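You operate a simulated robot arm through the tools that you are given. There is no shell and no other tool.

You are at the controls of a simulated two-armed robot. One attempt, no reset.

TASK
Take the locking weight from the wooden table and leave it on top of the spacer there. Then push the right bench door shut. Then push the top left drawer shut. Then take the binder clip and leave it on the metal plate. Then fetch the orange marker and stand it on the trial run card. Then stack the 20 mm bearing box from the top of the cart on top of the 35 mm bearing box. The order counts. Set down upright: orange marker.

Only the result counts: the job must be done as asked and must still hold three seconds after the hand-in. Knocking over, shifting, dropping, spilling or breaking anything else fails it.

THE ROBOT
Two 6-joint arms with two-finger grippers on one trunk, on a base that drives. Base frame: it is fixed to the floor where the robot stands at the start and does not move with it; the origin is under the middle of the robot, x ahead of it, y to its left, z up. Lengths are in m, angles in degrees, forces in N, time in s.
The left shoulder is at the start at [0.03, 0.178, 0.888], the right one opposite. With the tool pointing down near the work surface each hand reaches from about 0.1 to 0.84 m from the robot's upright axis, wherever it stands, measured 20 degrees to its own side. Places, roughly: bearing box [-2.25, -4.75, 0.5]; binder clip (3x3x5 cm) [-1.7, -3.9, 1]; locking weight [2.5, 0.5, 0.75]; metal plate (10x13x3 cm) [-4.9, -0.7, 0.9]; orange marker [-1.5, -4.5, 1]; right bench door [1.9, -1.6, 0.5]; spacer (5x5x3 cm) [2.6, 0, 0.8]; top left drawer [2, -2, 0.7]; trial run card [2.5, -4, 1]. Payload 2.54 kg a hand.
Tool frame (each hand has its own): the origin (TCP) lies between the finger pads and is the grasp point; the fingertips stand 0.03 m ahead of it; z points along the fingers, y is the line along which they close. Largest opening 0.116 m; the body of the gripper starts 0.095 m behind the TCP.
Orientation is that of the tool frame in the base frame, as [roll, pitch, yaw] about the fixed x, y, z axes, in that order (R = Rz(yaw) Ry(pitch) Rx(roll)). With the fingers straight down and closing along the base's y, the tool's x points along the base's -x, its y along +y and its z along -z.

THE INTERFACE
- The arms move only by the tool servo_tool. It takes "left_motion", "right_motion" or both (then of equal length, played together; a hand with none holds still); each is a list of rows, each an object of numbers (a shift or turn left out is 0, a gripper value left out holds the last): "x", "y", "z": the shift along the tool's x, y, z in mm; "rx", "ry", "rz": the turn, a rotation vector about the tool's x, y, z in degrees; "fingers": the closure, from 0 (fully open) to 1 (shut). In form: [{"x": .., "y": .., "z": .., "rx": .., "ry": .., "rz": .., "fingers": ..}, ...]. A call has 1 to 20 rows; each row is the pose to reach, as a shift and turn from the pose commanded when the call began, along the tool's axes at that moment. A row lasts 0.2 s, in which the tool goes at most 0.05 m and 8.6 degrees; a call with a longer step from one row to the next is refused whole, and so is a gripper value outside its range. Where a pose cannot be reached the arm comes as near as it can. A force on the tool above 40 N (or 10 N above the force at the start of the call, whichever is more), or a blocked arm, ends the call early, and 0.2 s more pass. The fingers move at their own pace (about 0.153 m/s each) and stop on an object; they squeeze with about 42 N. The grip force told is the motor's: it shows also when the fingers shut on nothing. Time passes only in rows, and 0.2 s behind the last, so rows that repeat a pose let the fingers close. It gives the time, the measured TCP pose, the force on the tool (base axes), the opening and the grip force at its end, in the units of the frame above (readings bear some noise), with the torque about the TCP (base axes, N m) and any sound that the robot's microphone picked up.
- Cameras (640 x 400 px; columns grow to the right, rows downward): "scene" is now at [0.0736, 0.0095, 1.6271]; the picture's right is [-0.04, -1.00, 0.00], its down [-0.61, 0.02, -0.79] and it looks along [0.79, -0.03, -0.61] (base axes); focal length 266 px, centre (320, 200). "left" rides on the left gripper at [0.069, 0.015, -0.122] in its tool frame; the picture's right is [-0.21, 0.98, 0.00], its down [-0.83, -0.18, -0.53] and it looks along [-0.52, -0.11, 0.85] (tool axes); focal length 251 px, centre (320, 200). "right" rides on the right gripper at [0.069, -0.015, -0.122] in its tool frame; the picture's right is [0.21, 0.98, 0.00], its down [-0.83, 0.18, -0.53] and it looks along [-0.52, 0.11, 0.85] (tool axes); focal length 251 px, centre (320, 200). There is no depth. A picture from a camera that has moved, and an enlarged one, comes with that camera's place and axes in the base frame and with its lens. The place of the scene camera against the robot may be out by one fixed shift of up to 0.025 m in any direction.
- capture(camera): a new picture of that camera. The clock stands still meanwhile.
- raise_lower(by): slides the trunk up (or, below 0, down) by that many m; the arms and the scene camera ride with it, the base frame stays. It gives what a move gives, with no picture.
- roll_base(legs): drives the robot by 1 to 6 legs, each [ahead, left, turn to the left] in m, m and degrees, along the robot's own axes; the way and the turn of a leg run together, so that a leg with both is an arc; at most 1.5 m and 180 degrees a leg. The arms and the cameras ride along, it lands a little off, and it stops where it bumps. It gives what a move gives.
- aim_head(pan, tilt): turns the head with the scene camera to pan (to the left, within 143 degrees either way) and tilt (down, from -29 to 69), counted from straight ahead of the robot. It gives what a move gives.
- inspect(camera, box): a new picture of the part [left, top, right, bottom] of that camera's present view, enlarged. The clock stands still meanwhile.
- hand_in(): hands the job in; it is judged then, once.

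Nothing tells you exact positions but the pictures and the camera data. Unless the task says otherwise, let go and move clear before handing in.

The tools are called after "Call:" as a command line: name --argument value ..., lists and objects as JSON in quotes. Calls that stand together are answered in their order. servo_tool: Moves the arms, as the interface text tells. Its arguments: {"type":"object","properties":{"left_motion":{"type":"array"},"right_motion":{"type":"array"}},"required":[]} The other tools are called the same way: raise_lower (by) slides the trunk up or down; roll_base (legs) drives the base; aim_head (pan, tilt) turns the head that bears the scene camera; capture (camera) takes a picture; inspect (camera, box) takes an enlarged picture of a part of a camera's view; hand_in () hands the job in.

At the start:

```text
clock: 0.0
left_tool_pos: [0.4895, 0.1659, 1.0101]
left_tool_rot: [-180.0, 0.0, -180.0]
left_force: [0.0, 0.6, -0.4]
left_torque: [-0.01, 0.01, 0.02]
left_gripper_width: 0.1163
left_grip_force: 0.1
right_tool_pos: [0.4464, -0.1787, 1.0496]
right_tool_rot: [179.9, 0.0, 180.0]
right_force: [-0.6, 0.3, 0.1]
right_torque: [-0.01, 0.02, -0.01]
right_gripper_width: 0.116
right_grip_force: 0.1
trunk travel left (down, up): [-0.1, 0.44]
robot x, y, heading: [0.0022, 0.0014, -0.0]
head pan, tilt: [-2.2, 37.8]
```

scene: 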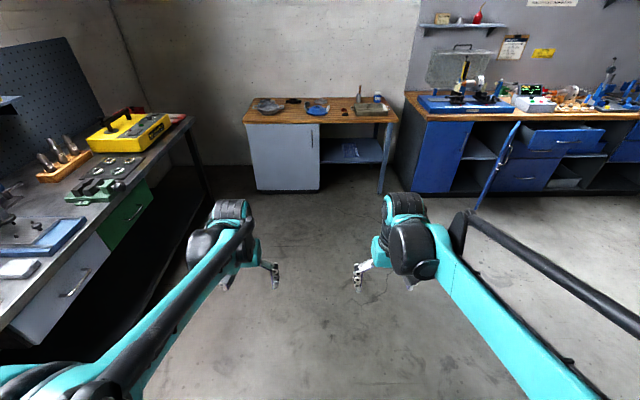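
right: 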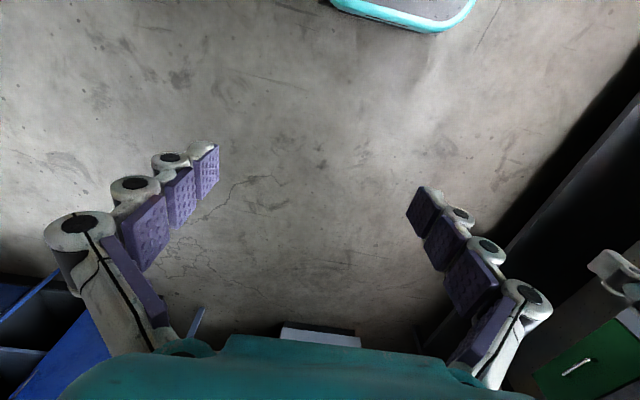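
left: 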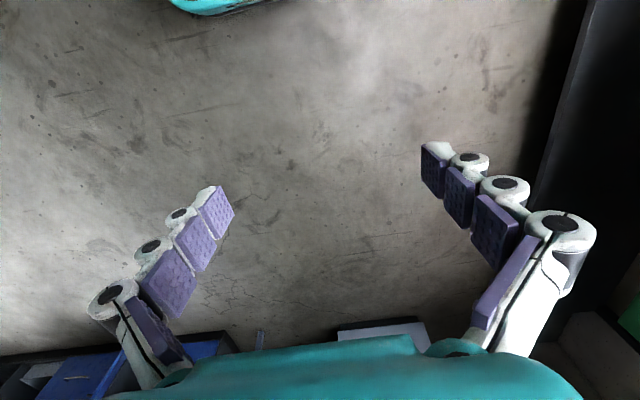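

I see a wooden table ahead (about x=2.5), a blue workbench to the right with an open door and an open drawer, and a green/grey bench to the left. I'll look closer at the table and bench first.

Call:
inspect --camera "scene" --box '[230, 70, 410, 200]'

Call:
inspect --camera "scene" --box '[400, 0, 640, 210]'

```text
3.08 times, centred on (320, 135) of scene
camera zoom: at [0.0736, 0.0095, 1.6271], right [-0.04, -1.0, 0.0], down [-0.61, 0.02, -0.79], along [0.79, -0.03, -0.61], focal length 820 px, centre (320, 400)
```

zoom: 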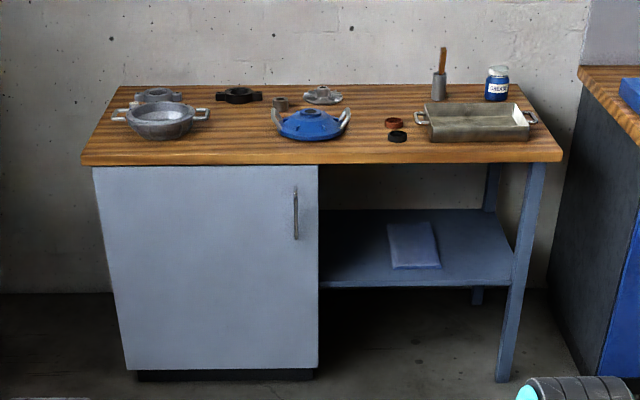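

```text
1.90 times, centred on (520, 105) of scene
camera zoom: at [0.0736, 0.0095, 1.6271], right [-0.04, -1.0, 0.0], down [-0.61, 0.02, -0.79], along [0.79, -0.03, -0.61], focal length 507 px, centre (-61, 381)
```

zoom: 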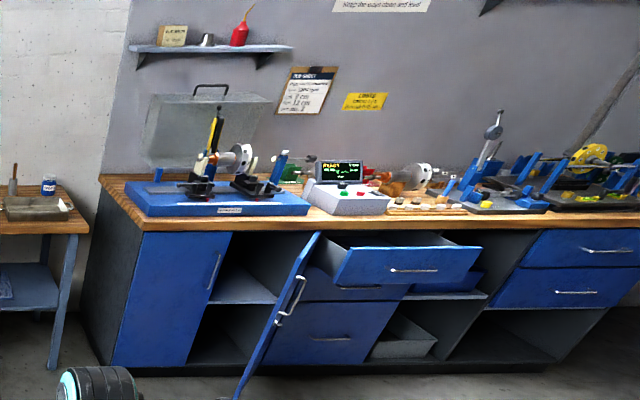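

The table carries several handled objects, and I need to know which is the weight and which is the spacer. I'll look round the room with the head first to learn the layout.

Call:
aim_head --pan -70 --tilt 25

Call:
capture --camera "scene"

Call:
aim_head --pan -130 --tilt 20

Call:
capture --camera "scene"

Call:
aim_head --pan 140 --tilt 20

Call:
capture --camera "scene"

Call:
aim_head --pan 70 --tilt 25

Call:
capture --camera "scene"

```text
clock: 1.4
left_tool_pos: [0.4884, 0.1655, 1.0104]
left_tool_rot: [-180.0, 0.1, -180.0]
left_force: [0.5, 0.1, 0.0]
left_torque: [0.01, -0.01, 0.01]
left_gripper_width: 0.1161
left_grip_force: 0.0
right_tool_pos: [0.4456, -0.1784, 1.0492]
right_tool_rot: [-179.9, 0.0, -179.9]
right_force: [1.0, -0.4, -0.4]
right_torque: [0.0, 0.03, 0.01]
right_gripper_width: 0.1162
right_grip_force: 0.0
trunk travel left (down, up): [-0.1, 0.44]
robot x, y, heading: [-0.0018, 0.0028, -0.0]
head pan, tilt: [-70.0, 25.0]
```

```text
taken
camera scene: at [0.0188, -0.0737, 1.6472], right [-0.94, -0.34, 0.0], down [-0.14, 0.4, -0.91], along [0.31, -0.85, -0.42], focal length 266 px, centre (320, 200)
```

scene: 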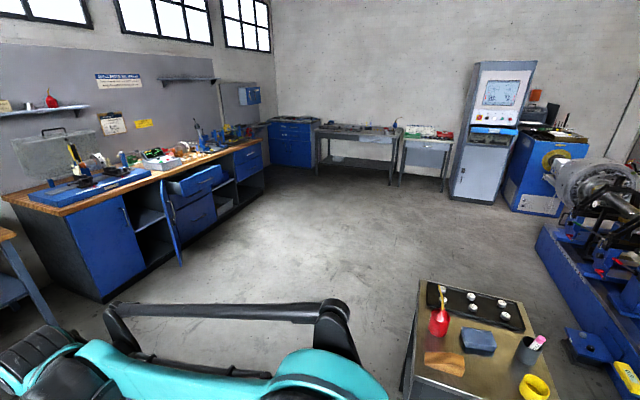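

```text
clock: 2.7
left_tool_pos: [0.4886, 0.1664, 1.0107]
left_tool_rot: [180.0, 0.0, -180.0]
left_force: [-0.2, 0.4, 0.1]
left_torque: [0.04, 0.02, -0.02]
left_gripper_width: 0.1161
left_grip_force: 0.1
right_tool_pos: [0.4468, -0.1776, 1.0495]
right_tool_rot: [-180.0, 0.0, 179.9]
right_force: [0.6, 0.4, 0.3]
right_torque: [-0.02, 0.0, 0.01]
right_gripper_width: 0.1159
right_grip_force: 0.0
trunk travel left (down, up): [-0.1, 0.44]
robot x, y, heading: [-0.0022, -0.0022, 0.1]
head pan, tilt: [-130.0, 20.0]
```

```text
taken
camera scene: at [-0.0726, -0.0585, 1.6553], right [-0.77, 0.64, 0.0], down [0.22, 0.26, -0.94], along [-0.6, -0.72, -0.34], focal length 266 px, centre (320, 200)
```

scene: 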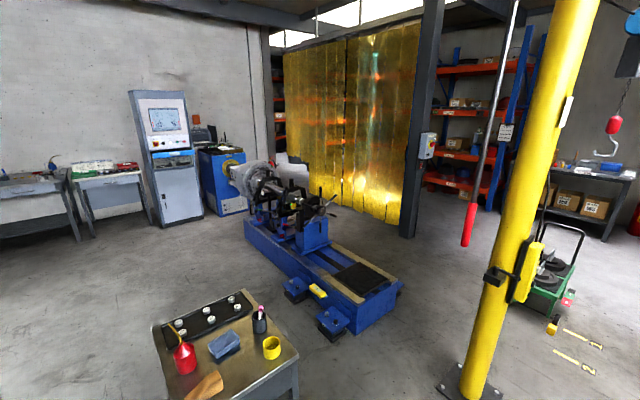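

```text
clock: 6.4
left_tool_pos: [0.4887, 0.1651, 1.01]
left_tool_rot: [179.9, 0.0, -180.0]
left_force: [0.6, -0.3, 0.0]
left_torque: [-0.01, 0.01, 0.02]
left_gripper_width: 0.1159
left_grip_force: 0.2
right_tool_pos: [0.4448, -0.1781, 1.0505]
right_tool_rot: [180.0, 0.0, -179.9]
right_force: [0.5, -0.3, 0.1]
right_torque: [0.0, 0.0, 0.01]
right_gripper_width: 0.1159
right_grip_force: 0.0
trunk travel left (down, up): [-0.1, 0.44]
robot x, y, heading: [0.001, -0.004, -0.0]
head pan, tilt: [140.0, 20.0]
```

```text
taken
camera scene: at [-0.0841, 0.0728, 1.6553], right [0.64, 0.77, 0.0], down [0.26, -0.22, -0.94], along [-0.72, 0.6, -0.34], focal length 266 px, centre (320, 200)
```

scene: 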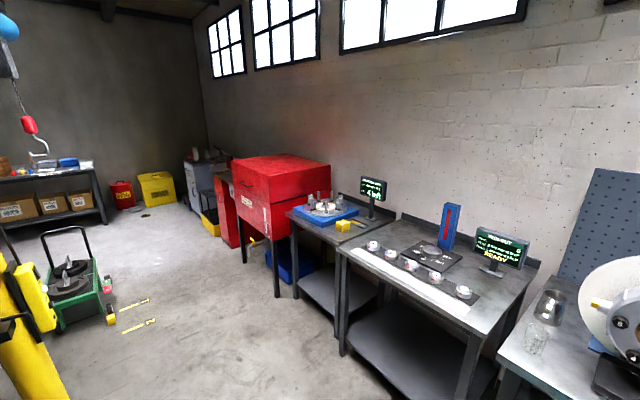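

```text
clock: 7.8
left_tool_pos: [0.4896, 0.1647, 1.0102]
left_tool_rot: [179.9, 0.0, -180.0]
left_force: [1.3, 0.0, -0.2]
left_torque: [0.02, 0.03, 0.02]
left_gripper_width: 0.1158
left_grip_force: 0.0
right_tool_pos: [0.4462, -0.178, 1.0504]
right_tool_rot: [-179.9, 0.0, 179.9]
right_force: [-0.4, 0.7, 1.0]
right_torque: [-0.02, -0.01, -0.02]
right_gripper_width: 0.1161
right_grip_force: 0.1
trunk travel left (down, up): [-0.1, 0.44]
robot x, y, heading: [0.0001, 0.0052, 0.0]
head pan, tilt: [70.0, 25.0]
```

```text
taken
camera scene: at [0.0187, 0.0995, 1.6472], right [0.94, -0.34, 0.0], down [-0.14, -0.4, -0.91], along [0.31, 0.85, -0.42], focal length 266 px, centre (320, 200)
```

scene: 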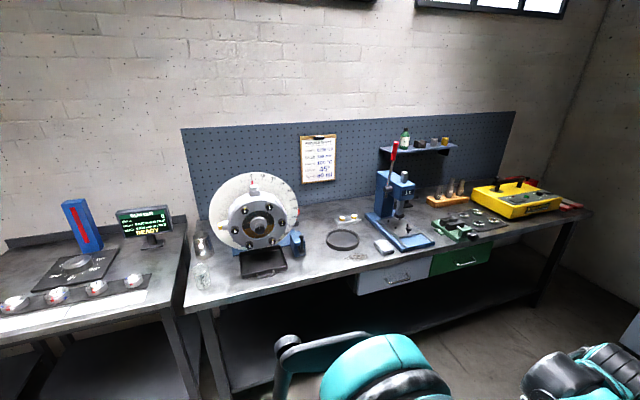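

I've got the layout: the marker and clip sit on a blue cabinet around (-1.6,-4.2), the card is in the far right corner, and the plate is on a rear bench. Next I drive up to the wooden table.

Call:
roll_base --legs '[[1.3, 0.2, 0]]'

Call:
aim_head --pan 0 --tilt 40

Call:
capture --camera "scene"

```text
clock: 14.5
left_tool_pos: [1.802, 0.3725, 1.0108]
left_tool_rot: [179.9, 0.0, -179.4]
left_force: [-0.2, 0.6, 0.8]
left_torque: [0.01, 0.01, -0.03]
left_gripper_width: 0.1159
left_grip_force: 0.1
right_tool_pos: [1.7611, 0.0286, 1.0497]
right_tool_rot: [-180.0, 0.0, -179.5]
right_force: [0.8, -0.6, -0.3]
right_torque: [0.0, 0.01, 0.03]
right_gripper_width: 0.1161
right_grip_force: 0.0
trunk travel left (down, up): [-0.1, 0.44]
robot x, y, heading: [1.317, 0.1991, 0.4]
head pan, tilt: [70.0, 25.0]
```

```text
clock: 15.9
left_tool_pos: [1.8009, 0.3725, 1.0094]
left_tool_rot: [180.0, 0.0, -179.6]
left_force: [0.1, -0.4, 0.8]
left_torque: [-0.01, 0.0, 0.02]
left_gripper_width: 0.1157
left_grip_force: 0.1
right_tool_pos: [1.761, 0.0284, 1.0502]
right_tool_rot: [-180.0, 0.0, -179.5]
right_force: [-0.1, -0.1, 0.2]
right_torque: [0.01, 0.01, 0.02]
right_gripper_width: 0.116
right_grip_force: 0.2
trunk travel left (down, up): [-0.1, 0.44]
robot x, y, heading: [1.3138, 0.2031, 0.3]
head pan, tilt: [0.0, 40.0]
```

```text
taken
camera scene: at [1.3866, 0.2155, 1.6239], right [0.01, -1.0, 0.0], down [-0.64, -0.01, -0.77], along [0.77, 0.01, -0.64], focal length 266 px, centre (320, 200)
```

scene: 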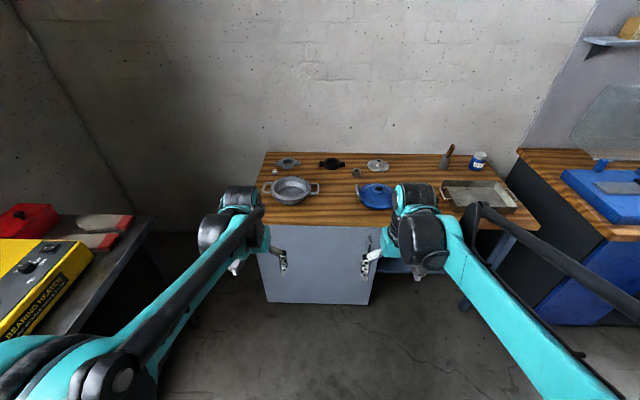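

Call:
inspect --camera "scene" --box '[250, 140, 410, 240]'

Call:
inspect --camera "scene" --box '[390, 130, 550, 230]'

```text
4.00 times, centred on (330, 190) of scene
camera zoom: at [1.3866, 0.2155, 1.6239], right [0.01, -1.0, 0.0], down [-0.64, -0.01, -0.77], along [0.77, 0.01, -0.64], focal length 1065 px, centre (280, 240)
```

zoom: 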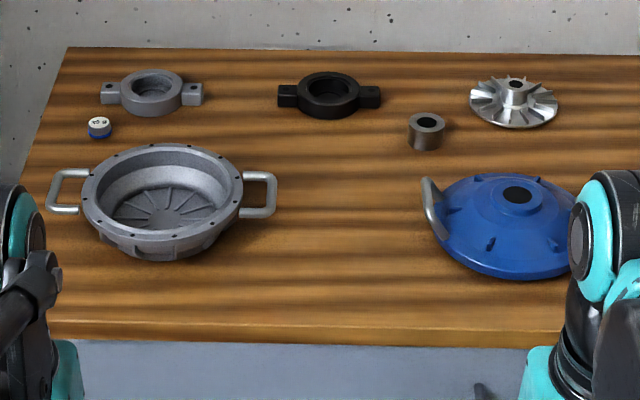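

```text
4.00 times, centred on (470, 180) of scene
camera zoom: at [1.3866, 0.2155, 1.6239], right [0.01, -1.0, 0.0], down [-0.64, -0.01, -0.77], along [0.77, 0.01, -0.64], focal length 1065 px, centre (-280, 280)
```

zoom: 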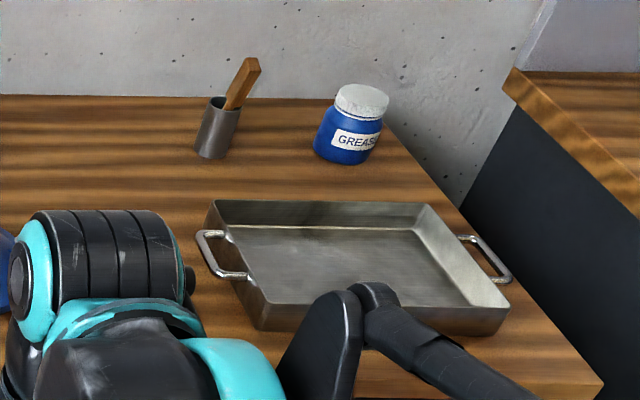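

The locking weight looks like the small white-topped, blue-based knob near (2.66, 0.50), and the spacer is the small steel ring near (2.65, 0.02). I'll check the base clearance by looking down before going closer.

Call:
aim_head --pan 0 --tilt 69

Call:
capture --camera "scene"

```text
clock: 16.8
left_tool_pos: [1.8023, 0.3716, 1.0101]
left_tool_rot: [-180.0, 0.0, -179.5]
left_force: [0.1, -0.2, -0.5]
left_torque: [0.0, -0.02, 0.01]
left_gripper_width: 0.1161
left_grip_force: 0.0
right_tool_pos: [1.762, 0.0284, 1.051]
right_tool_rot: [-180.0, 0.0, -179.5]
right_force: [0.3, 0.4, -0.4]
right_torque: [-0.02, 0.01, -0.02]
right_gripper_width: 0.1159
right_grip_force: 0.2
trunk travel left (down, up): [-0.1, 0.44]
robot x, y, heading: [1.3156, 0.1983, 0.6]
head pan, tilt: [0.0, 68.8]
```

```text
taken
camera scene: at [1.3576, 0.2151, 1.5878], right [0.01, -1.0, 0.0], down [-0.93, -0.01, -0.36], along [0.36, 0.0, -0.93], focal length 266 px, centre (320, 200)
```

scene: 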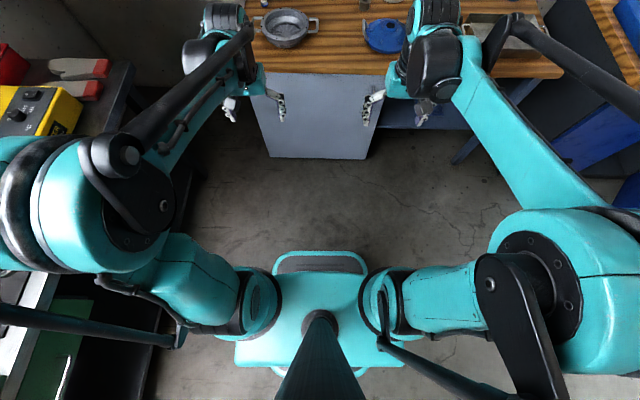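

The base reaches roughly 0.28 m ahead of its axis and the table front is at about x=2.24, so I'll stop near x=1.87. Then I'll look at the table again from close up.

Call:
roll_base --legs '[[0.54, -0.1, -0.5]]'

Call:
aim_head --pan 0 --tilt 50

Call:
capture --camera "scene"

Call:
capture --camera "left"

```text
clock: 20.0
left_tool_pos: [2.3498, 0.2706, 1.0102]
left_tool_rot: [-179.9, 0.0, -179.9]
left_force: [0.4, 1.2, -0.1]
left_torque: [0.0, 0.04, 0.03]
left_gripper_width: 0.1158
left_grip_force: 0.0
right_tool_pos: [2.3082, -0.0723, 1.0504]
right_tool_rot: [180.0, -0.1, -179.8]
right_force: [-0.2, -0.1, -0.2]
right_torque: [0.0, 0.01, -0.02]
right_gripper_width: 0.1159
right_grip_force: 0.1
trunk travel left (down, up): [-0.1, 0.44]
robot x, y, heading: [1.8597, 0.1016, 0.4]
head pan, tilt: [0.0, 68.8]
```

```text
clock: 20.9
left_tool_pos: [2.3504, 0.2705, 1.0105]
left_tool_rot: [-180.0, 0.0, -179.9]
left_force: [-1.0, 0.1, -0.5]
left_torque: [-0.01, -0.01, 0.0]
left_gripper_width: 0.116
left_grip_force: 0.1
right_tool_pos: [2.3062, -0.0724, 1.051]
right_tool_rot: [180.0, 0.0, -179.9]
right_force: [0.3, -0.7, -0.1]
right_torque: [0.02, 0.02, 0.01]
right_gripper_width: 0.1161
right_grip_force: 0.1
trunk travel left (down, up): [-0.1, 0.44]
robot x, y, heading: [1.8593, 0.1053, 0.5]
head pan, tilt: [0.0, 50.0]
```

```text
taken
camera scene: at [1.9256, 0.1174, 1.6096], right [0.0, -1.0, 0.0], down [-0.77, 0.0, -0.64], along [0.64, 0.0, -0.77], focal length 266 px, centre (320, 200)
```

scene: 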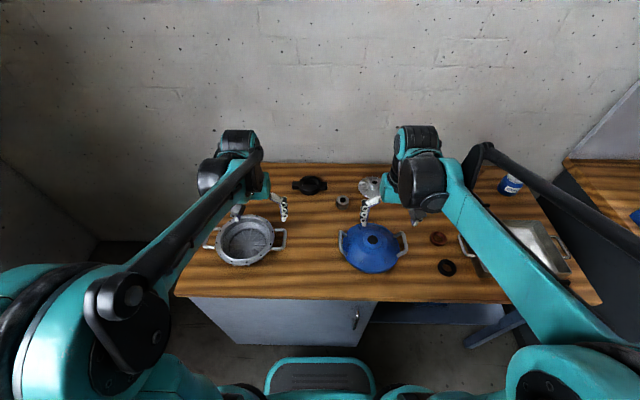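

```text
taken
camera left: at [2.2807, 0.2855, 1.1313], right [0.21, 0.98, 0.0], down [0.83, -0.18, 0.53], along [0.52, -0.11, -0.85], focal length 251 px, centre (320, 200)
```

left: 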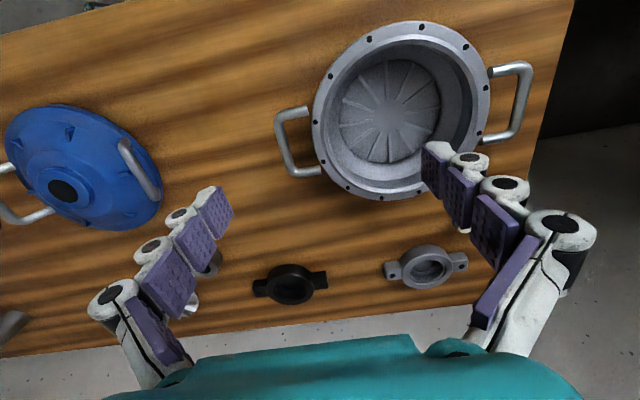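

The left finger hides the weight in the left hand view. I'll shift the left hand to the left and the right hand outward to see it.

Call:
servo_tool --left_motion '[{"y": 45}, {"y": 90}, {"y": 135}, {"y": 180}]' --right_motion '[{"y": -45}, {"y": -90, "x": 30}, {"y": -135, "x": 50}, {"y": -180, "x": 60}]'

Call:
capture --camera "left"

Call:
capture --camera "scene"

```text
refused: row 2 steps farther than a row can; nothing moved
```

```text
taken
camera left: at [2.2807, 0.2855, 1.1313], right [0.21, 0.98, 0.0], down [0.83, -0.18, 0.53], along [0.52, -0.11, -0.85], focal length 251 px, centre (320, 200)
```

left: 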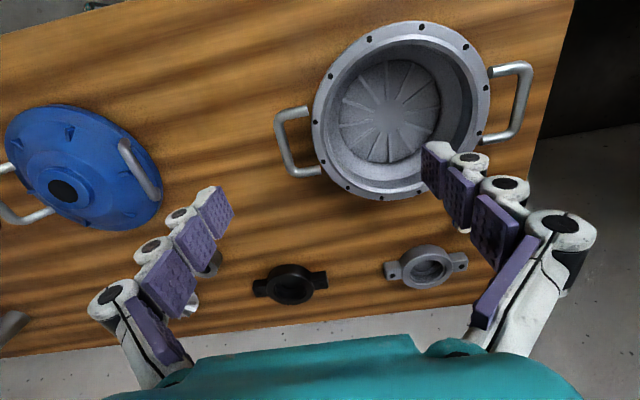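

```text
taken
camera scene: at [1.9256, 0.1174, 1.6096], right [0.0, -1.0, 0.0], down [-0.77, 0.0, -0.64], along [0.64, 0.0, -0.77], focal length 266 px, centre (320, 200)
```

scene: 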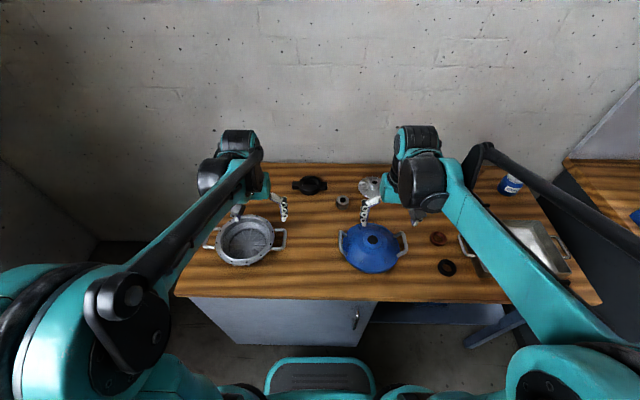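

Call:
servo_tool --left_motion '[{"y": 45}, {"y": 90}, {"y": 135}, {"y": 180}, {"y": 180}]' --right_motion '[{"y": -40, "x": 10}, {"y": -80, "x": 20}, {"y": -120, "x": 30}, {"y": -160, "x": 40}, {"y": -180, "x": 50}]'

Call:
capture --camera "left"

Call:
capture --camera "scene"

```text
clock: 22.1
left_tool_pos: [2.3487, 0.4502, 1.0097]
left_tool_rot: [180.0, -0.2, -179.8]
left_force: [0.3, 0.0, 0.2]
left_torque: [0.06, -0.03, -0.01]
left_gripper_width: 0.116
left_grip_force: 0.1
right_tool_pos: [2.2578, -0.2552, 1.0499]
right_tool_rot: [-180.0, 0.0, -180.0]
right_force: [0.7, -0.2, -0.2]
right_torque: [0.01, -0.02, 0.02]
right_gripper_width: 0.1161
right_grip_force: 0.0
trunk travel left (down, up): [-0.1, 0.44]
robot x, y, heading: [1.8603, 0.1072, 0.0]
head pan, tilt: [0.0, 50.0]
```

```text
taken
camera left: at [2.2788, 0.4655, 1.1304], right [0.21, 0.98, 0.0], down [0.83, -0.18, 0.53], along [0.52, -0.11, -0.85], focal length 251 px, centre (320, 200)
```

left: 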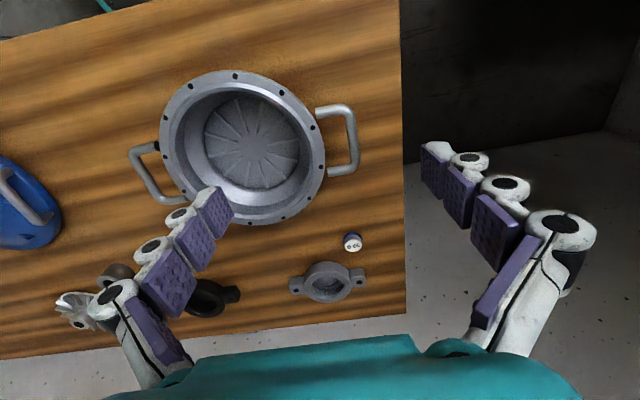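

```text
taken
camera scene: at [1.9249, 0.1165, 1.6097], right [0.0, -1.0, 0.0], down [-0.77, 0.0, -0.64], along [0.64, 0.0, -0.77], focal length 266 px, centre (320, 200)
```

scene: 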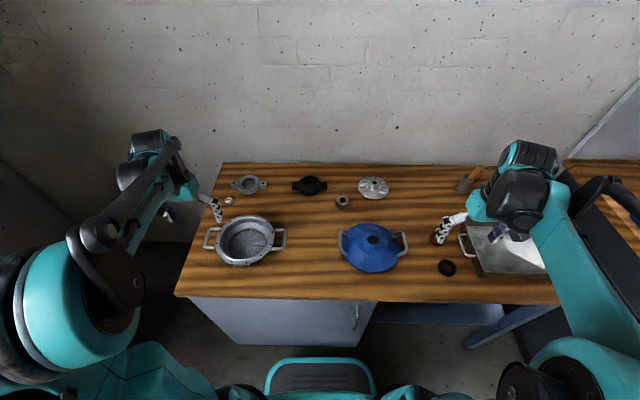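

The weight is visible now in the left camera at about (352,242), which puts it near (2.60, 0.46). I'll zoom in on it and the spacer.

Call:
inspect --camera "left" --box '[312, 217, 392, 267]'

Call:
inspect --camera "scene" --box '[200, 160, 400, 285]'

```text
8.00 times, centred on (352, 242) of left
camera zoom: at [2.2788, 0.4655, 1.1304], right [0.21, 0.98, 0.0], down [0.83, -0.18, 0.53], along [0.52, -0.11, -0.85], focal length 2012 px, centre (64, -136)
```

zoom: 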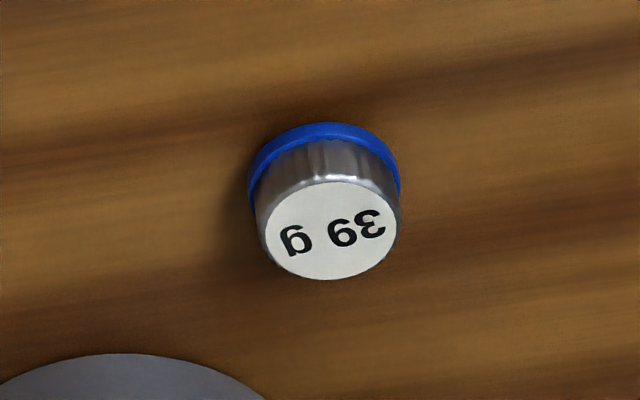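

```text
3.20 times, centred on (300, 222) of scene
camera zoom: at [1.9249, 0.1165, 1.6097], right [0.0, -1.0, 0.0], down [-0.77, 0.0, -0.64], along [0.64, 0.0, -0.77], focal length 852 px, centre (384, 128)
```

zoom: 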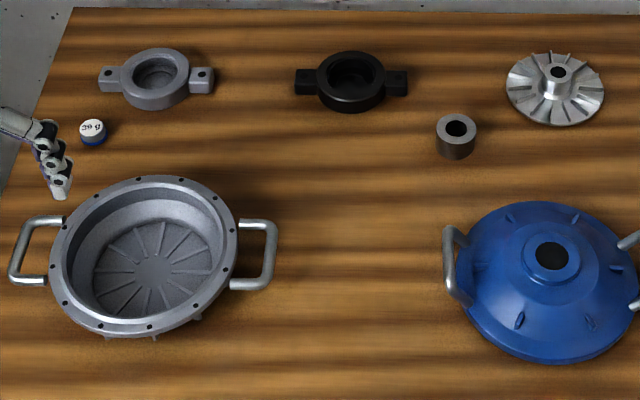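

The weight is a 39 g metal knob about 3.2 cm wide with a free space around it. I'll move the left hand forward over it and close the fingers partway for clearance.

Call:
servo_tool --left_motion '[{"x": -45}, {"x": -90}, {"x": -135, "fingers": 0.3}, {"x": -180}, {"x": -225, "z": 20}, {"x": -240, "z": 60}, {"x": -240, "z": 80}, {"x": -240, "z": 80}]'

Call:
capture --camera "left"

```text
clock: 23.9
left_tool_pos: [2.59, 0.4499, 0.9308]
left_tool_rot: [-180.0, 0.1, -179.9]
left_force: [1.3, 0.2, 1.5]
left_torque: [0.0, 0.01, 0.02]
left_gripper_width: 0.0811
left_grip_force: 0.2
right_tool_pos: [2.2579, -0.2545, 1.0496]
right_tool_rot: [180.0, 0.0, -179.9]
right_force: [0.6, -0.1, 0.2]
right_torque: [0.0, 0.0, 0.01]
right_gripper_width: 0.116
right_grip_force: 0.0
trunk travel left (down, up): [-0.1, 0.44]
robot x, y, heading: [1.8595, 0.1018, 0.1]
head pan, tilt: [0.0, 50.0]
```

```text
taken
camera left: at [2.5213, 0.4659, 1.0519], right [0.21, 0.98, 0.0], down [0.83, -0.18, 0.53], along [0.52, -0.11, -0.85], focal length 251 px, centre (320, 200)
```

left: 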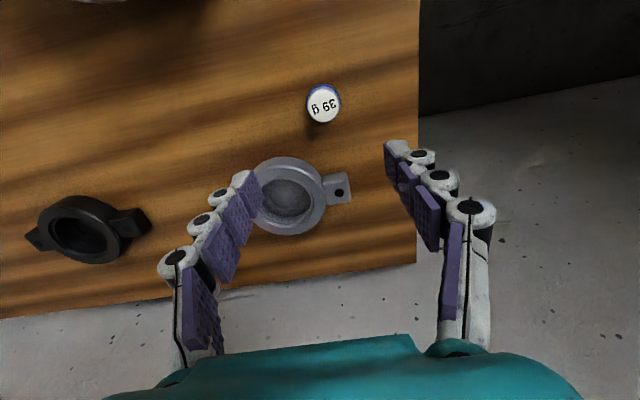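

Triangulating the two views puts the weight's top at about (2.566, 0.460, 0.82), so the table surface is near z=0.80. I'll centre over it and go down partway, then check again.

Call:
servo_tool --left_motion '[{"x": 24, "y": 10, "fingers": 0.3}, {"x": 24, "y": 10, "z": 40}, {"x": 24, "y": 10, "z": 60}, {"x": 24, "y": 10, "z": 60}]'

Call:
capture --camera "left"

```text
clock: 24.9
left_tool_pos: [2.5657, 0.4624, 0.8689]
left_tool_rot: [-180.0, 0.1, -179.9]
left_force: [-0.1, 0.0, 0.5]
left_torque: [0.03, 0.0, 0.04]
left_gripper_width: 0.0814
left_grip_force: 0.0
right_tool_pos: [2.2578, -0.2537, 1.0493]
right_tool_rot: [180.0, 0.0, -179.9]
right_force: [0.2, -0.1, -1.1]
right_torque: [0.0, 0.02, 0.01]
right_gripper_width: 0.1159
right_grip_force: 0.1
trunk travel left (down, up): [-0.1, 0.44]
robot x, y, heading: [1.8635, 0.1039, 0.1]
head pan, tilt: [0.0, 50.0]
```

```text
taken
camera left: at [2.4971, 0.4763, 0.9903], right [0.21, 0.98, 0.0], down [0.83, -0.18, 0.53], along [0.52, -0.11, -0.85], focal length 251 px, centre (320, 200)
```

left: 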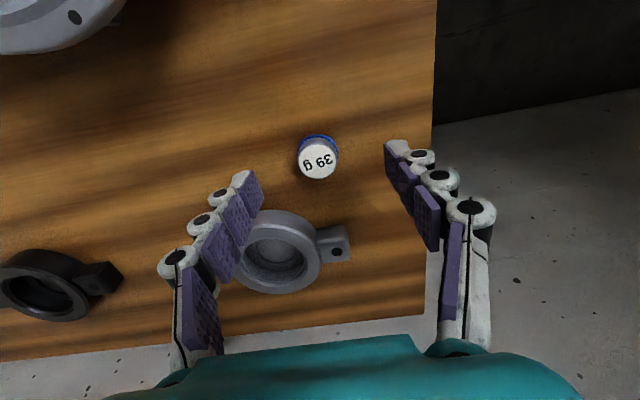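

The weight sits right under the TCP. I'll lower to about z=0.834 (tips just off the table) and close.

Call:
servo_tool --left_motion '[{"y": -1, "z": 20, "fingers": 0.3}, {"y": -1, "z": 34}, {"y": -1, "z": 34}, {"y": -1, "z": 34, "fingers": 1}, {"y": -1, "z": 34, "fingers": 1}, {"y": -1, "z": 34, "fingers": 1}, {"y": -1, "z": 34, "fingers": 1}]'

Call:
capture --camera "left"

```text
clock: 26.4
left_tool_pos: [2.5668, 0.4604, 0.8352]
left_tool_rot: [-180.0, 0.1, -180.0]
left_force: [-0.4, 0.3, 0.5]
left_torque: [0.03, 0.02, 0.02]
left_gripper_width: 0.0281
left_grip_force: 42.2
right_tool_pos: [2.2577, -0.253, 1.0498]
right_tool_rot: [179.9, 0.0, -179.9]
right_force: [-0.1, -0.7, -0.1]
right_torque: [0.04, -0.01, 0.01]
right_gripper_width: 0.116
right_grip_force: 0.1
trunk travel left (down, up): [-0.1, 0.44]
robot x, y, heading: [1.8602, 0.1051, 0.0]
head pan, tilt: [0.0, 50.0]
```

```text
taken
camera left: at [2.4968, 0.4748, 0.9571], right [0.21, 0.98, 0.0], down [0.83, -0.18, 0.53], along [0.52, -0.11, -0.85], focal length 251 px, centre (320, 200)
```

left: 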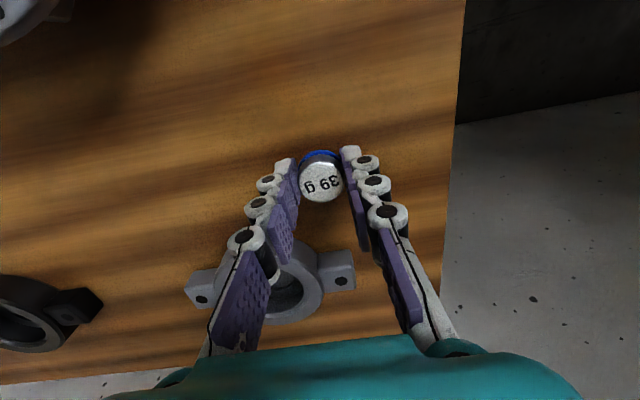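

The weight is gripped (28 mm wide, 42 N). I'll lift it and carry it toward the spacer near (2.56, 0.02), stopping short to look.

Call:
servo_tool --left_motion '[{"z": -30, "fingers": 1}, {"z": -70}, {"z": -110}, {"z": -110, "y": -45}, {"z": -110, "y": -90}, {"z": -110, "y": -135}, {"z": -110, "y": -180}, {"z": -110, "y": -225}, {"z": -110, "y": -270}, {"z": -110, "y": -315}, {"z": -110, "y": -350}, {"z": -110, "y": -350}]'

Call:
capture --camera "left"

Call:
capture --camera "scene"

```text
clock: 29.1
left_tool_pos: [2.5674, 0.1086, 0.9443]
left_tool_rot: [179.9, 0.0, -179.9]
left_force: [0.0, 0.3, -0.7]
left_torque: [-0.01, 0.02, -0.01]
left_gripper_width: 0.0001
left_grip_force: 28.4
right_tool_pos: [2.2584, -0.2537, 1.0498]
right_tool_rot: [-180.0, 0.0, -179.8]
right_force: [1.1, 0.0, -0.3]
right_torque: [-0.01, -0.01, 0.0]
right_gripper_width: 0.1162
right_grip_force: 0.0
trunk travel left (down, up): [-0.1, 0.44]
robot x, y, heading: [1.8624, 0.1027, 0.2]
head pan, tilt: [0.0, 50.0]
```

```text
taken
camera left: at [2.4982, 0.1233, 1.0665], right [0.21, 0.98, 0.0], down [0.83, -0.18, 0.53], along [0.52, -0.11, -0.85], focal length 251 px, centre (320, 200)
```

left: 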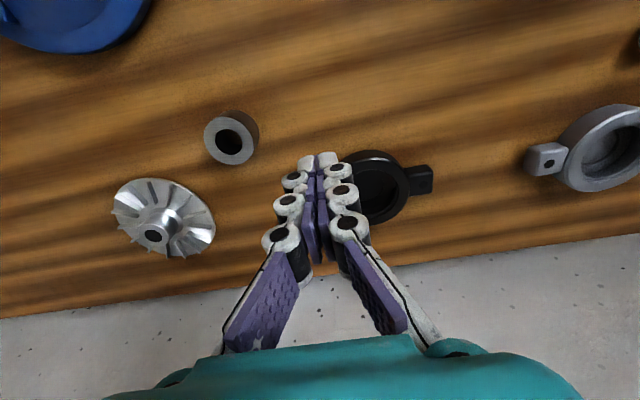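

```text
taken
camera scene: at [1.9256, 0.1179, 1.6097], right [0.0, -1.0, 0.0], down [-0.77, 0.0, -0.64], along [0.64, 0.0, -0.77], focal length 266 px, centre (320, 200)
```

scene: 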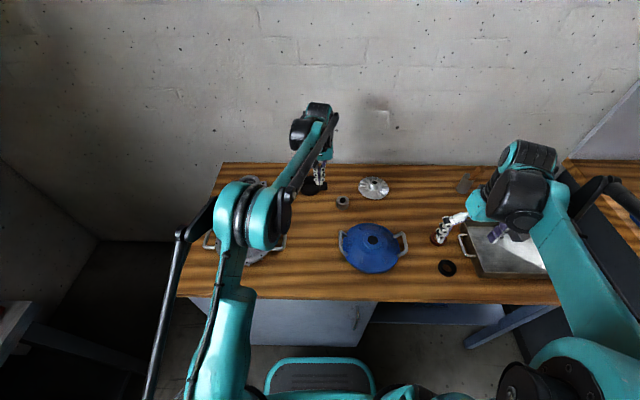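

The weight slipped out of the fingers at some point (opening reads zero). I'll go back and look for it before doing anything else.

Call:
servo_tool --left_motion '[{"y": 45, "z": -20}, {"y": 90, "z": -20}, {"y": 135, "z": -20}, {"y": 180, "z": -20}, {"y": 225, "z": -20}, {"y": 260, "z": -20, "fingers": 0.3}, {"y": 260, "z": -20, "fingers": 0.3}]'

Call:
capture --camera "left"

Call:
inspect --camera "scene" --box '[170, 150, 370, 310]'

```text
clock: 30.6
left_tool_pos: [2.564, 0.3687, 0.9681]
left_tool_rot: [180.0, 0.0, -179.9]
left_force: [0.5, -1.3, 0.1]
left_torque: [0.05, 0.01, -0.01]
left_gripper_width: 0.081
left_grip_force: 0.1
right_tool_pos: [2.2585, -0.2553, 1.0497]
right_tool_rot: [180.0, -0.1, -180.0]
right_force: [-0.2, -0.1, 0.3]
right_torque: [0.0, 0.01, -0.01]
right_gripper_width: 0.1158
right_grip_force: 0.2
trunk travel left (down, up): [-0.1, 0.44]
robot x, y, heading: [1.862, 0.1054, -0.2]
head pan, tilt: [0.0, 50.0]
```

```text
taken
camera left: at [2.4952, 0.3843, 1.0888], right [0.21, 0.98, 0.0], down [0.83, -0.18, 0.53], along [0.52, -0.11, -0.85], focal length 251 px, centre (320, 200)
```

left: 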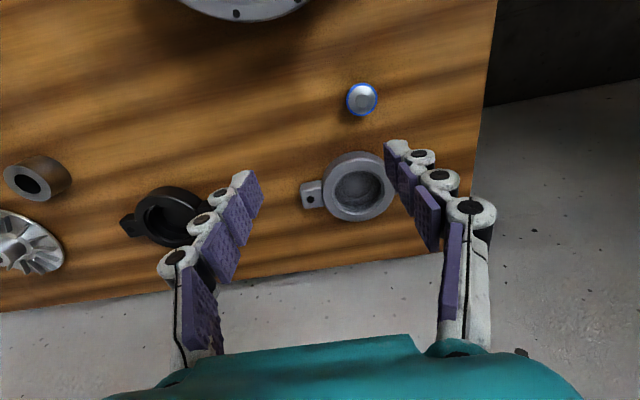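

```text
2.50 times, centred on (270, 230) of scene
camera zoom: at [1.9255, 0.1169, 1.6097], right [0.0, -1.0, 0.0], down [-0.77, 0.0, -0.64], along [0.64, 0.0, -0.77], focal length 666 px, centre (445, 125)
```

zoom: 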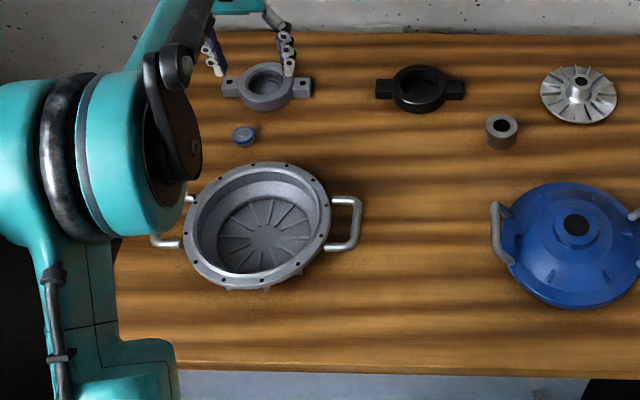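

Call:
inspect --camera "left" --box '[321, 74, 401, 124]'

```text
8.00 times, centred on (361, 99) of left
camera zoom: at [2.4952, 0.3843, 1.0888], right [0.21, 0.98, 0.0], down [0.83, -0.18, 0.53], along [0.52, -0.11, -0.85], focal length 2012 px, centre (-8, 1008)
```

zoom: 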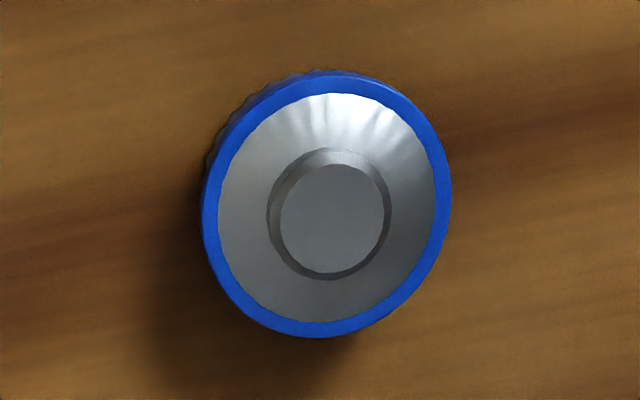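

Call:
inspect --camera "left" --box '[0, 150, 80, 200]'

Call:
inspect --camera "scene" --box '[322, 185, 362, 215]'

```text
8.00 times, centred on (40, 175) of left
camera zoom: at [2.4952, 0.3843, 1.0888], right [0.21, 0.98, 0.0], down [0.83, -0.18, 0.53], along [0.52, -0.11, -0.85], focal length 2012 px, centre (2560, 400)
```

zoom: 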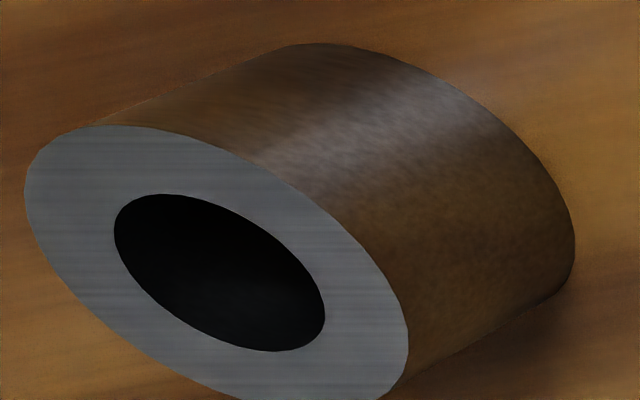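

```text
13.33 times, centred on (342, 200) of scene
camera zoom: at [1.9255, 0.1169, 1.6097], right [0.0, -1.0, 0.0], down [-0.77, 0.0, -0.64], along [0.64, 0.0, -0.77], focal length 3551 px, centre (27, 200)
```

zoom: 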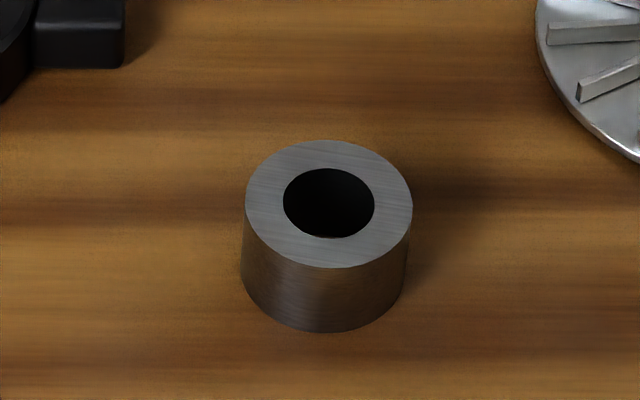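

The weight slid down out of the tapered grip and landed upside down near (2.551, 0.415), still on the table with nothing else touched. Its wider blue rim is now on top, which will grip better, so I'll hover over it again.

Call:
servo_tool --left_motion '[{"x": 13, "y": 46, "z": 0, "fingers": 0.35}, {"x": 13, "y": 46, "z": 45}, {"x": 13, "y": 46, "z": 90}, {"x": 13, "y": 46, "z": 98}, {"x": 13, "y": 46, "z": 98}]'

Call:
capture --camera "left"

Call:
inspect --camera "left" --box '[272, 130, 368, 190]'

```text
clock: 31.9
left_tool_pos: [2.5523, 0.4153, 0.8687]
left_tool_rot: [180.0, 0.0, -179.9]
left_force: [0.9, -0.3, -0.2]
left_torque: [-0.01, 0.0, 0.0]
left_gripper_width: 0.0753
left_grip_force: 0.1
right_tool_pos: [2.2591, -0.2532, 1.05]
right_tool_rot: [180.0, 0.0, -179.8]
right_force: [0.1, 0.1, 0.4]
right_torque: [0.0, -0.02, 0.04]
right_gripper_width: 0.1162
right_grip_force: 0.0
trunk travel left (down, up): [-0.1, 0.44]
robot x, y, heading: [1.8617, 0.1043, -0.1]
head pan, tilt: [0.0, 50.0]
```

```text
taken
camera left: at [2.4833, 0.4311, 0.9905], right [0.21, 0.98, 0.0], down [0.83, -0.18, 0.53], along [0.52, -0.11, -0.85], focal length 251 px, centre (320, 200)
```

left: 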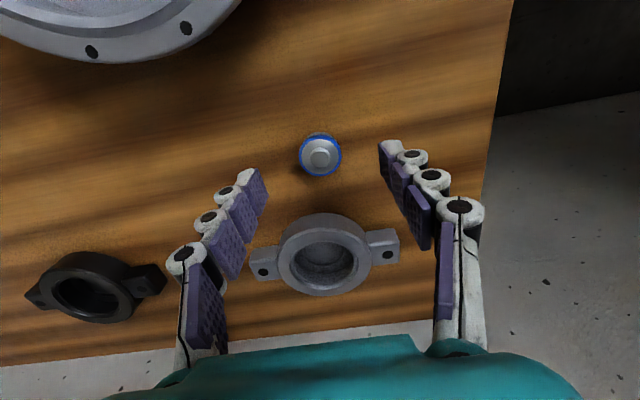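

```text
6.67 times, centred on (320, 160) of left
camera zoom: at [2.4833, 0.4311, 0.9905], right [0.21, 0.98, 0.0], down [0.83, -0.18, 0.53], along [0.52, -0.11, -0.85], focal length 1676 px, centre (320, 467)
```

zoom: 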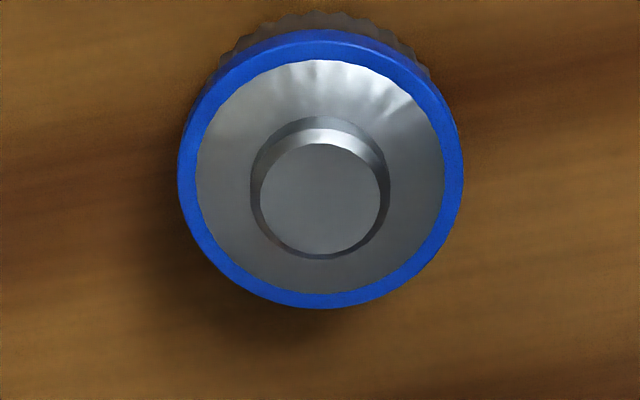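

The knob now lies label-face down with its rim at about z=0.814; the rim is the widest part. I'll lower to about z=0.829 and close on the rim, then lift slowly and check.

Call:
servo_tool --left_motion '[{"x": 1.5, "z": 20, "fingers": 0.35}, {"x": 1.5, "z": 39}, {"x": 1.5, "z": 39}, {"x": 1.5, "z": 39, "fingers": 1}, {"x": 1.5, "z": 39, "fingers": 1}, {"x": 1.5, "z": 39, "fingers": 1}, {"x": 1.5, "z": 39, "fingers": 1}, {"x": 1.5, "z": 30, "fingers": 1}, {"x": 1.5, "z": 15, "fingers": 1}, {"x": 1.5, "z": 0, "fingers": 1}]'

Call:
capture --camera "left"

```text
clock: 34.0
left_tool_pos: [2.5502, 0.4161, 0.8693]
left_tool_rot: [179.9, 0.0, -179.9]
left_force: [0.6, -0.2, -0.5]
left_torque: [-0.02, -0.01, 0.01]
left_gripper_width: 0.0281
left_grip_force: 41.8
right_tool_pos: [2.2575, -0.2542, 1.0496]
right_tool_rot: [-180.0, -0.1, -180.0]
right_force: [-0.2, -0.3, -0.1]
right_torque: [-0.01, -0.01, 0.01]
right_gripper_width: 0.1159
right_grip_force: 0.1
trunk travel left (down, up): [-0.1, 0.44]
robot x, y, heading: [1.863, 0.1029, -0.1]
head pan, tilt: [0.0, 50.0]
```

```text
taken
camera left: at [2.4816, 0.4305, 0.9902], right [0.21, 0.98, 0.0], down [0.83, -0.18, 0.53], along [0.52, -0.11, -0.85], focal length 251 px, centre (320, 200)
```

left: 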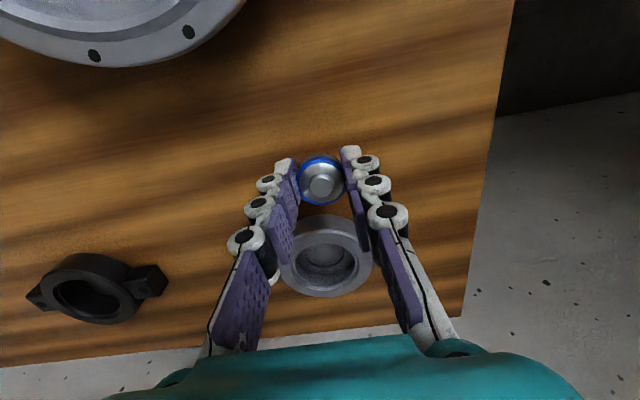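

The weight is held and lifted 4 cm. Since it slipped last time, I'll move slowly and check along the way.

Call:
servo_tool --left_motion '[{"z": -8, "fingers": 1}, {"z": -16}, {"z": -24}, {"z": -32}, {"z": -40}, {"z": -40, "y": -5}, {"z": -40, "y": -15}, {"z": -40, "y": -30}, {"z": -40, "y": -45}, {"z": -40, "y": -60}, {"z": -40, "y": -70}, {"z": -40, "y": -75}, {"z": -40, "y": -75}]'

Call:
capture --camera "left"

```text
clock: 36.9
left_tool_pos: [2.5509, 0.3399, 0.9075]
left_tool_rot: [-180.0, -0.1, -179.9]
left_force: [-0.2, 0.3, -0.5]
left_torque: [0.02, 0.01, 0.01]
left_gripper_width: 0.0279
left_grip_force: 42.2
right_tool_pos: [2.2574, -0.2545, 1.0498]
right_tool_rot: [180.0, 0.0, -179.9]
right_force: [0.2, 0.0, 0.0]
right_torque: [-0.01, -0.04, -0.04]
right_gripper_width: 0.1159
right_grip_force: 0.1
trunk travel left (down, up): [-0.1, 0.44]
robot x, y, heading: [1.8614, 0.1053, 0.4]
head pan, tilt: [0.0, 50.0]
```

```text
taken
camera left: at [2.4825, 0.3556, 1.0293], right [0.21, 0.98, 0.0], down [0.83, -0.18, 0.53], along [0.52, -0.11, -0.85], focal length 251 px, centre (320, 200)
```

left: 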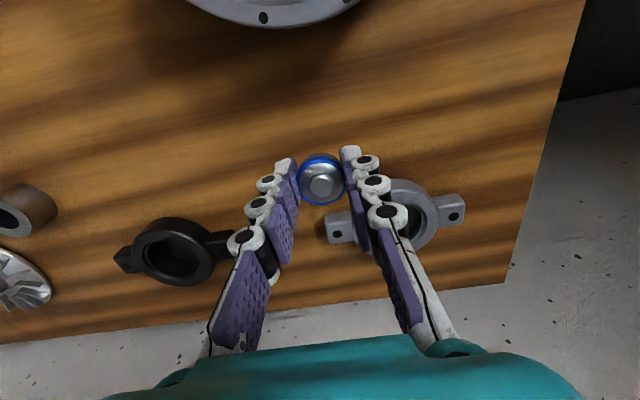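

The weight is holding steady. I'll carry it slowly on to y≈0.12 and view the spacer.

Call:
servo_tool --left_motion '[{"y": -5, "fingers": 1}, {"y": -15}, {"y": -30}, {"y": -45}, {"y": -60}, {"y": -75}, {"y": -90}, {"y": -105}, {"y": -120}, {"y": -135}, {"y": -150}, {"y": -165}, {"y": -180}, {"y": -195}, {"y": -205}, {"y": -212}, {"y": -215}, {"y": -215}]'

Call:
capture --camera "left"

Call:
inspect --camera "left" --box '[176, 100, 304, 180]'

```text
clock: 40.6
left_tool_pos: [2.5516, 0.1256, 0.9093]
left_tool_rot: [180.0, -0.1, -179.9]
left_force: [0.3, -0.8, 0.3]
left_torque: [-0.02, 0.01, 0.0]
left_gripper_width: 0.028
left_grip_force: 41.6
right_tool_pos: [2.2576, -0.2553, 1.049]
right_tool_rot: [180.0, 0.0, -179.8]
right_force: [-0.5, 0.5, 1.1]
right_torque: [-0.04, -0.01, 0.01]
right_gripper_width: 0.1161
right_grip_force: 0.1
trunk travel left (down, up): [-0.1, 0.44]
robot x, y, heading: [1.8617, 0.1038, 0.4]
head pan, tilt: [0.0, 50.0]
```

```text
taken
camera left: at [2.4823, 0.1404, 1.029], right [0.21, 0.98, 0.0], down [0.83, -0.18, 0.53], along [0.52, -0.11, -0.85], focal length 251 px, centre (320, 200)
```

left: 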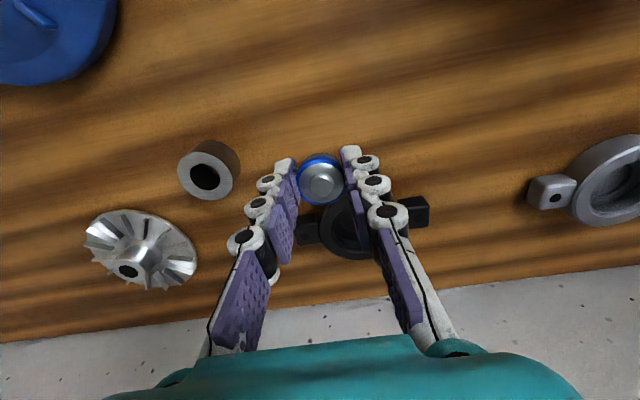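

```text
5.00 times, centred on (240, 140) of left
camera zoom: at [2.4823, 0.1404, 1.029], right [0.21, 0.98, 0.0], down [0.83, -0.18, 0.53], along [0.52, -0.11, -0.85], focal length 1257 px, centre (720, 500)
```

zoom: 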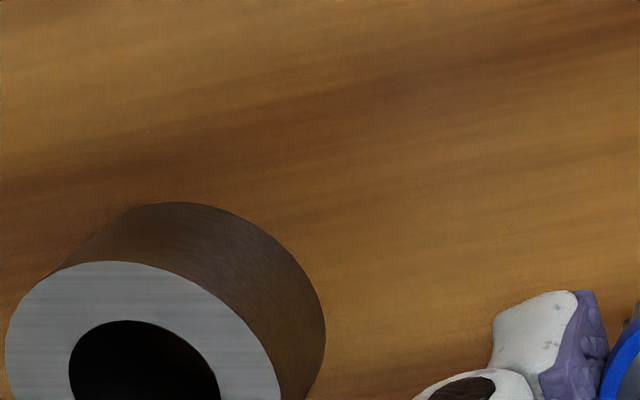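

Call:
inspect --camera "left" --box '[160, 130, 256, 210]'

```text
5.00 times, centred on (208, 170) of left
camera zoom: at [2.4823, 0.1404, 1.029], right [0.21, 0.98, 0.0], down [0.83, -0.18, 0.53], along [0.52, -0.11, -0.85], focal length 1257 px, centre (880, 350)
```

zoom: 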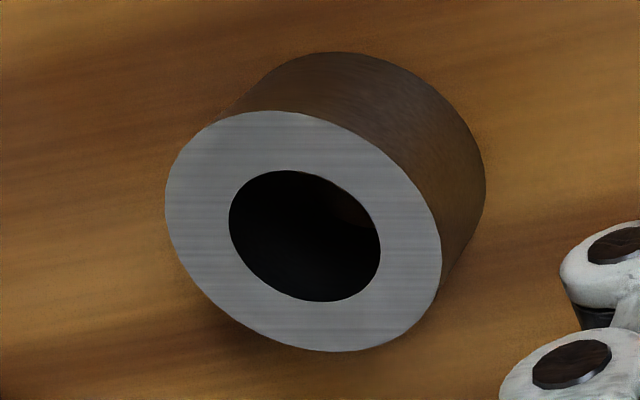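

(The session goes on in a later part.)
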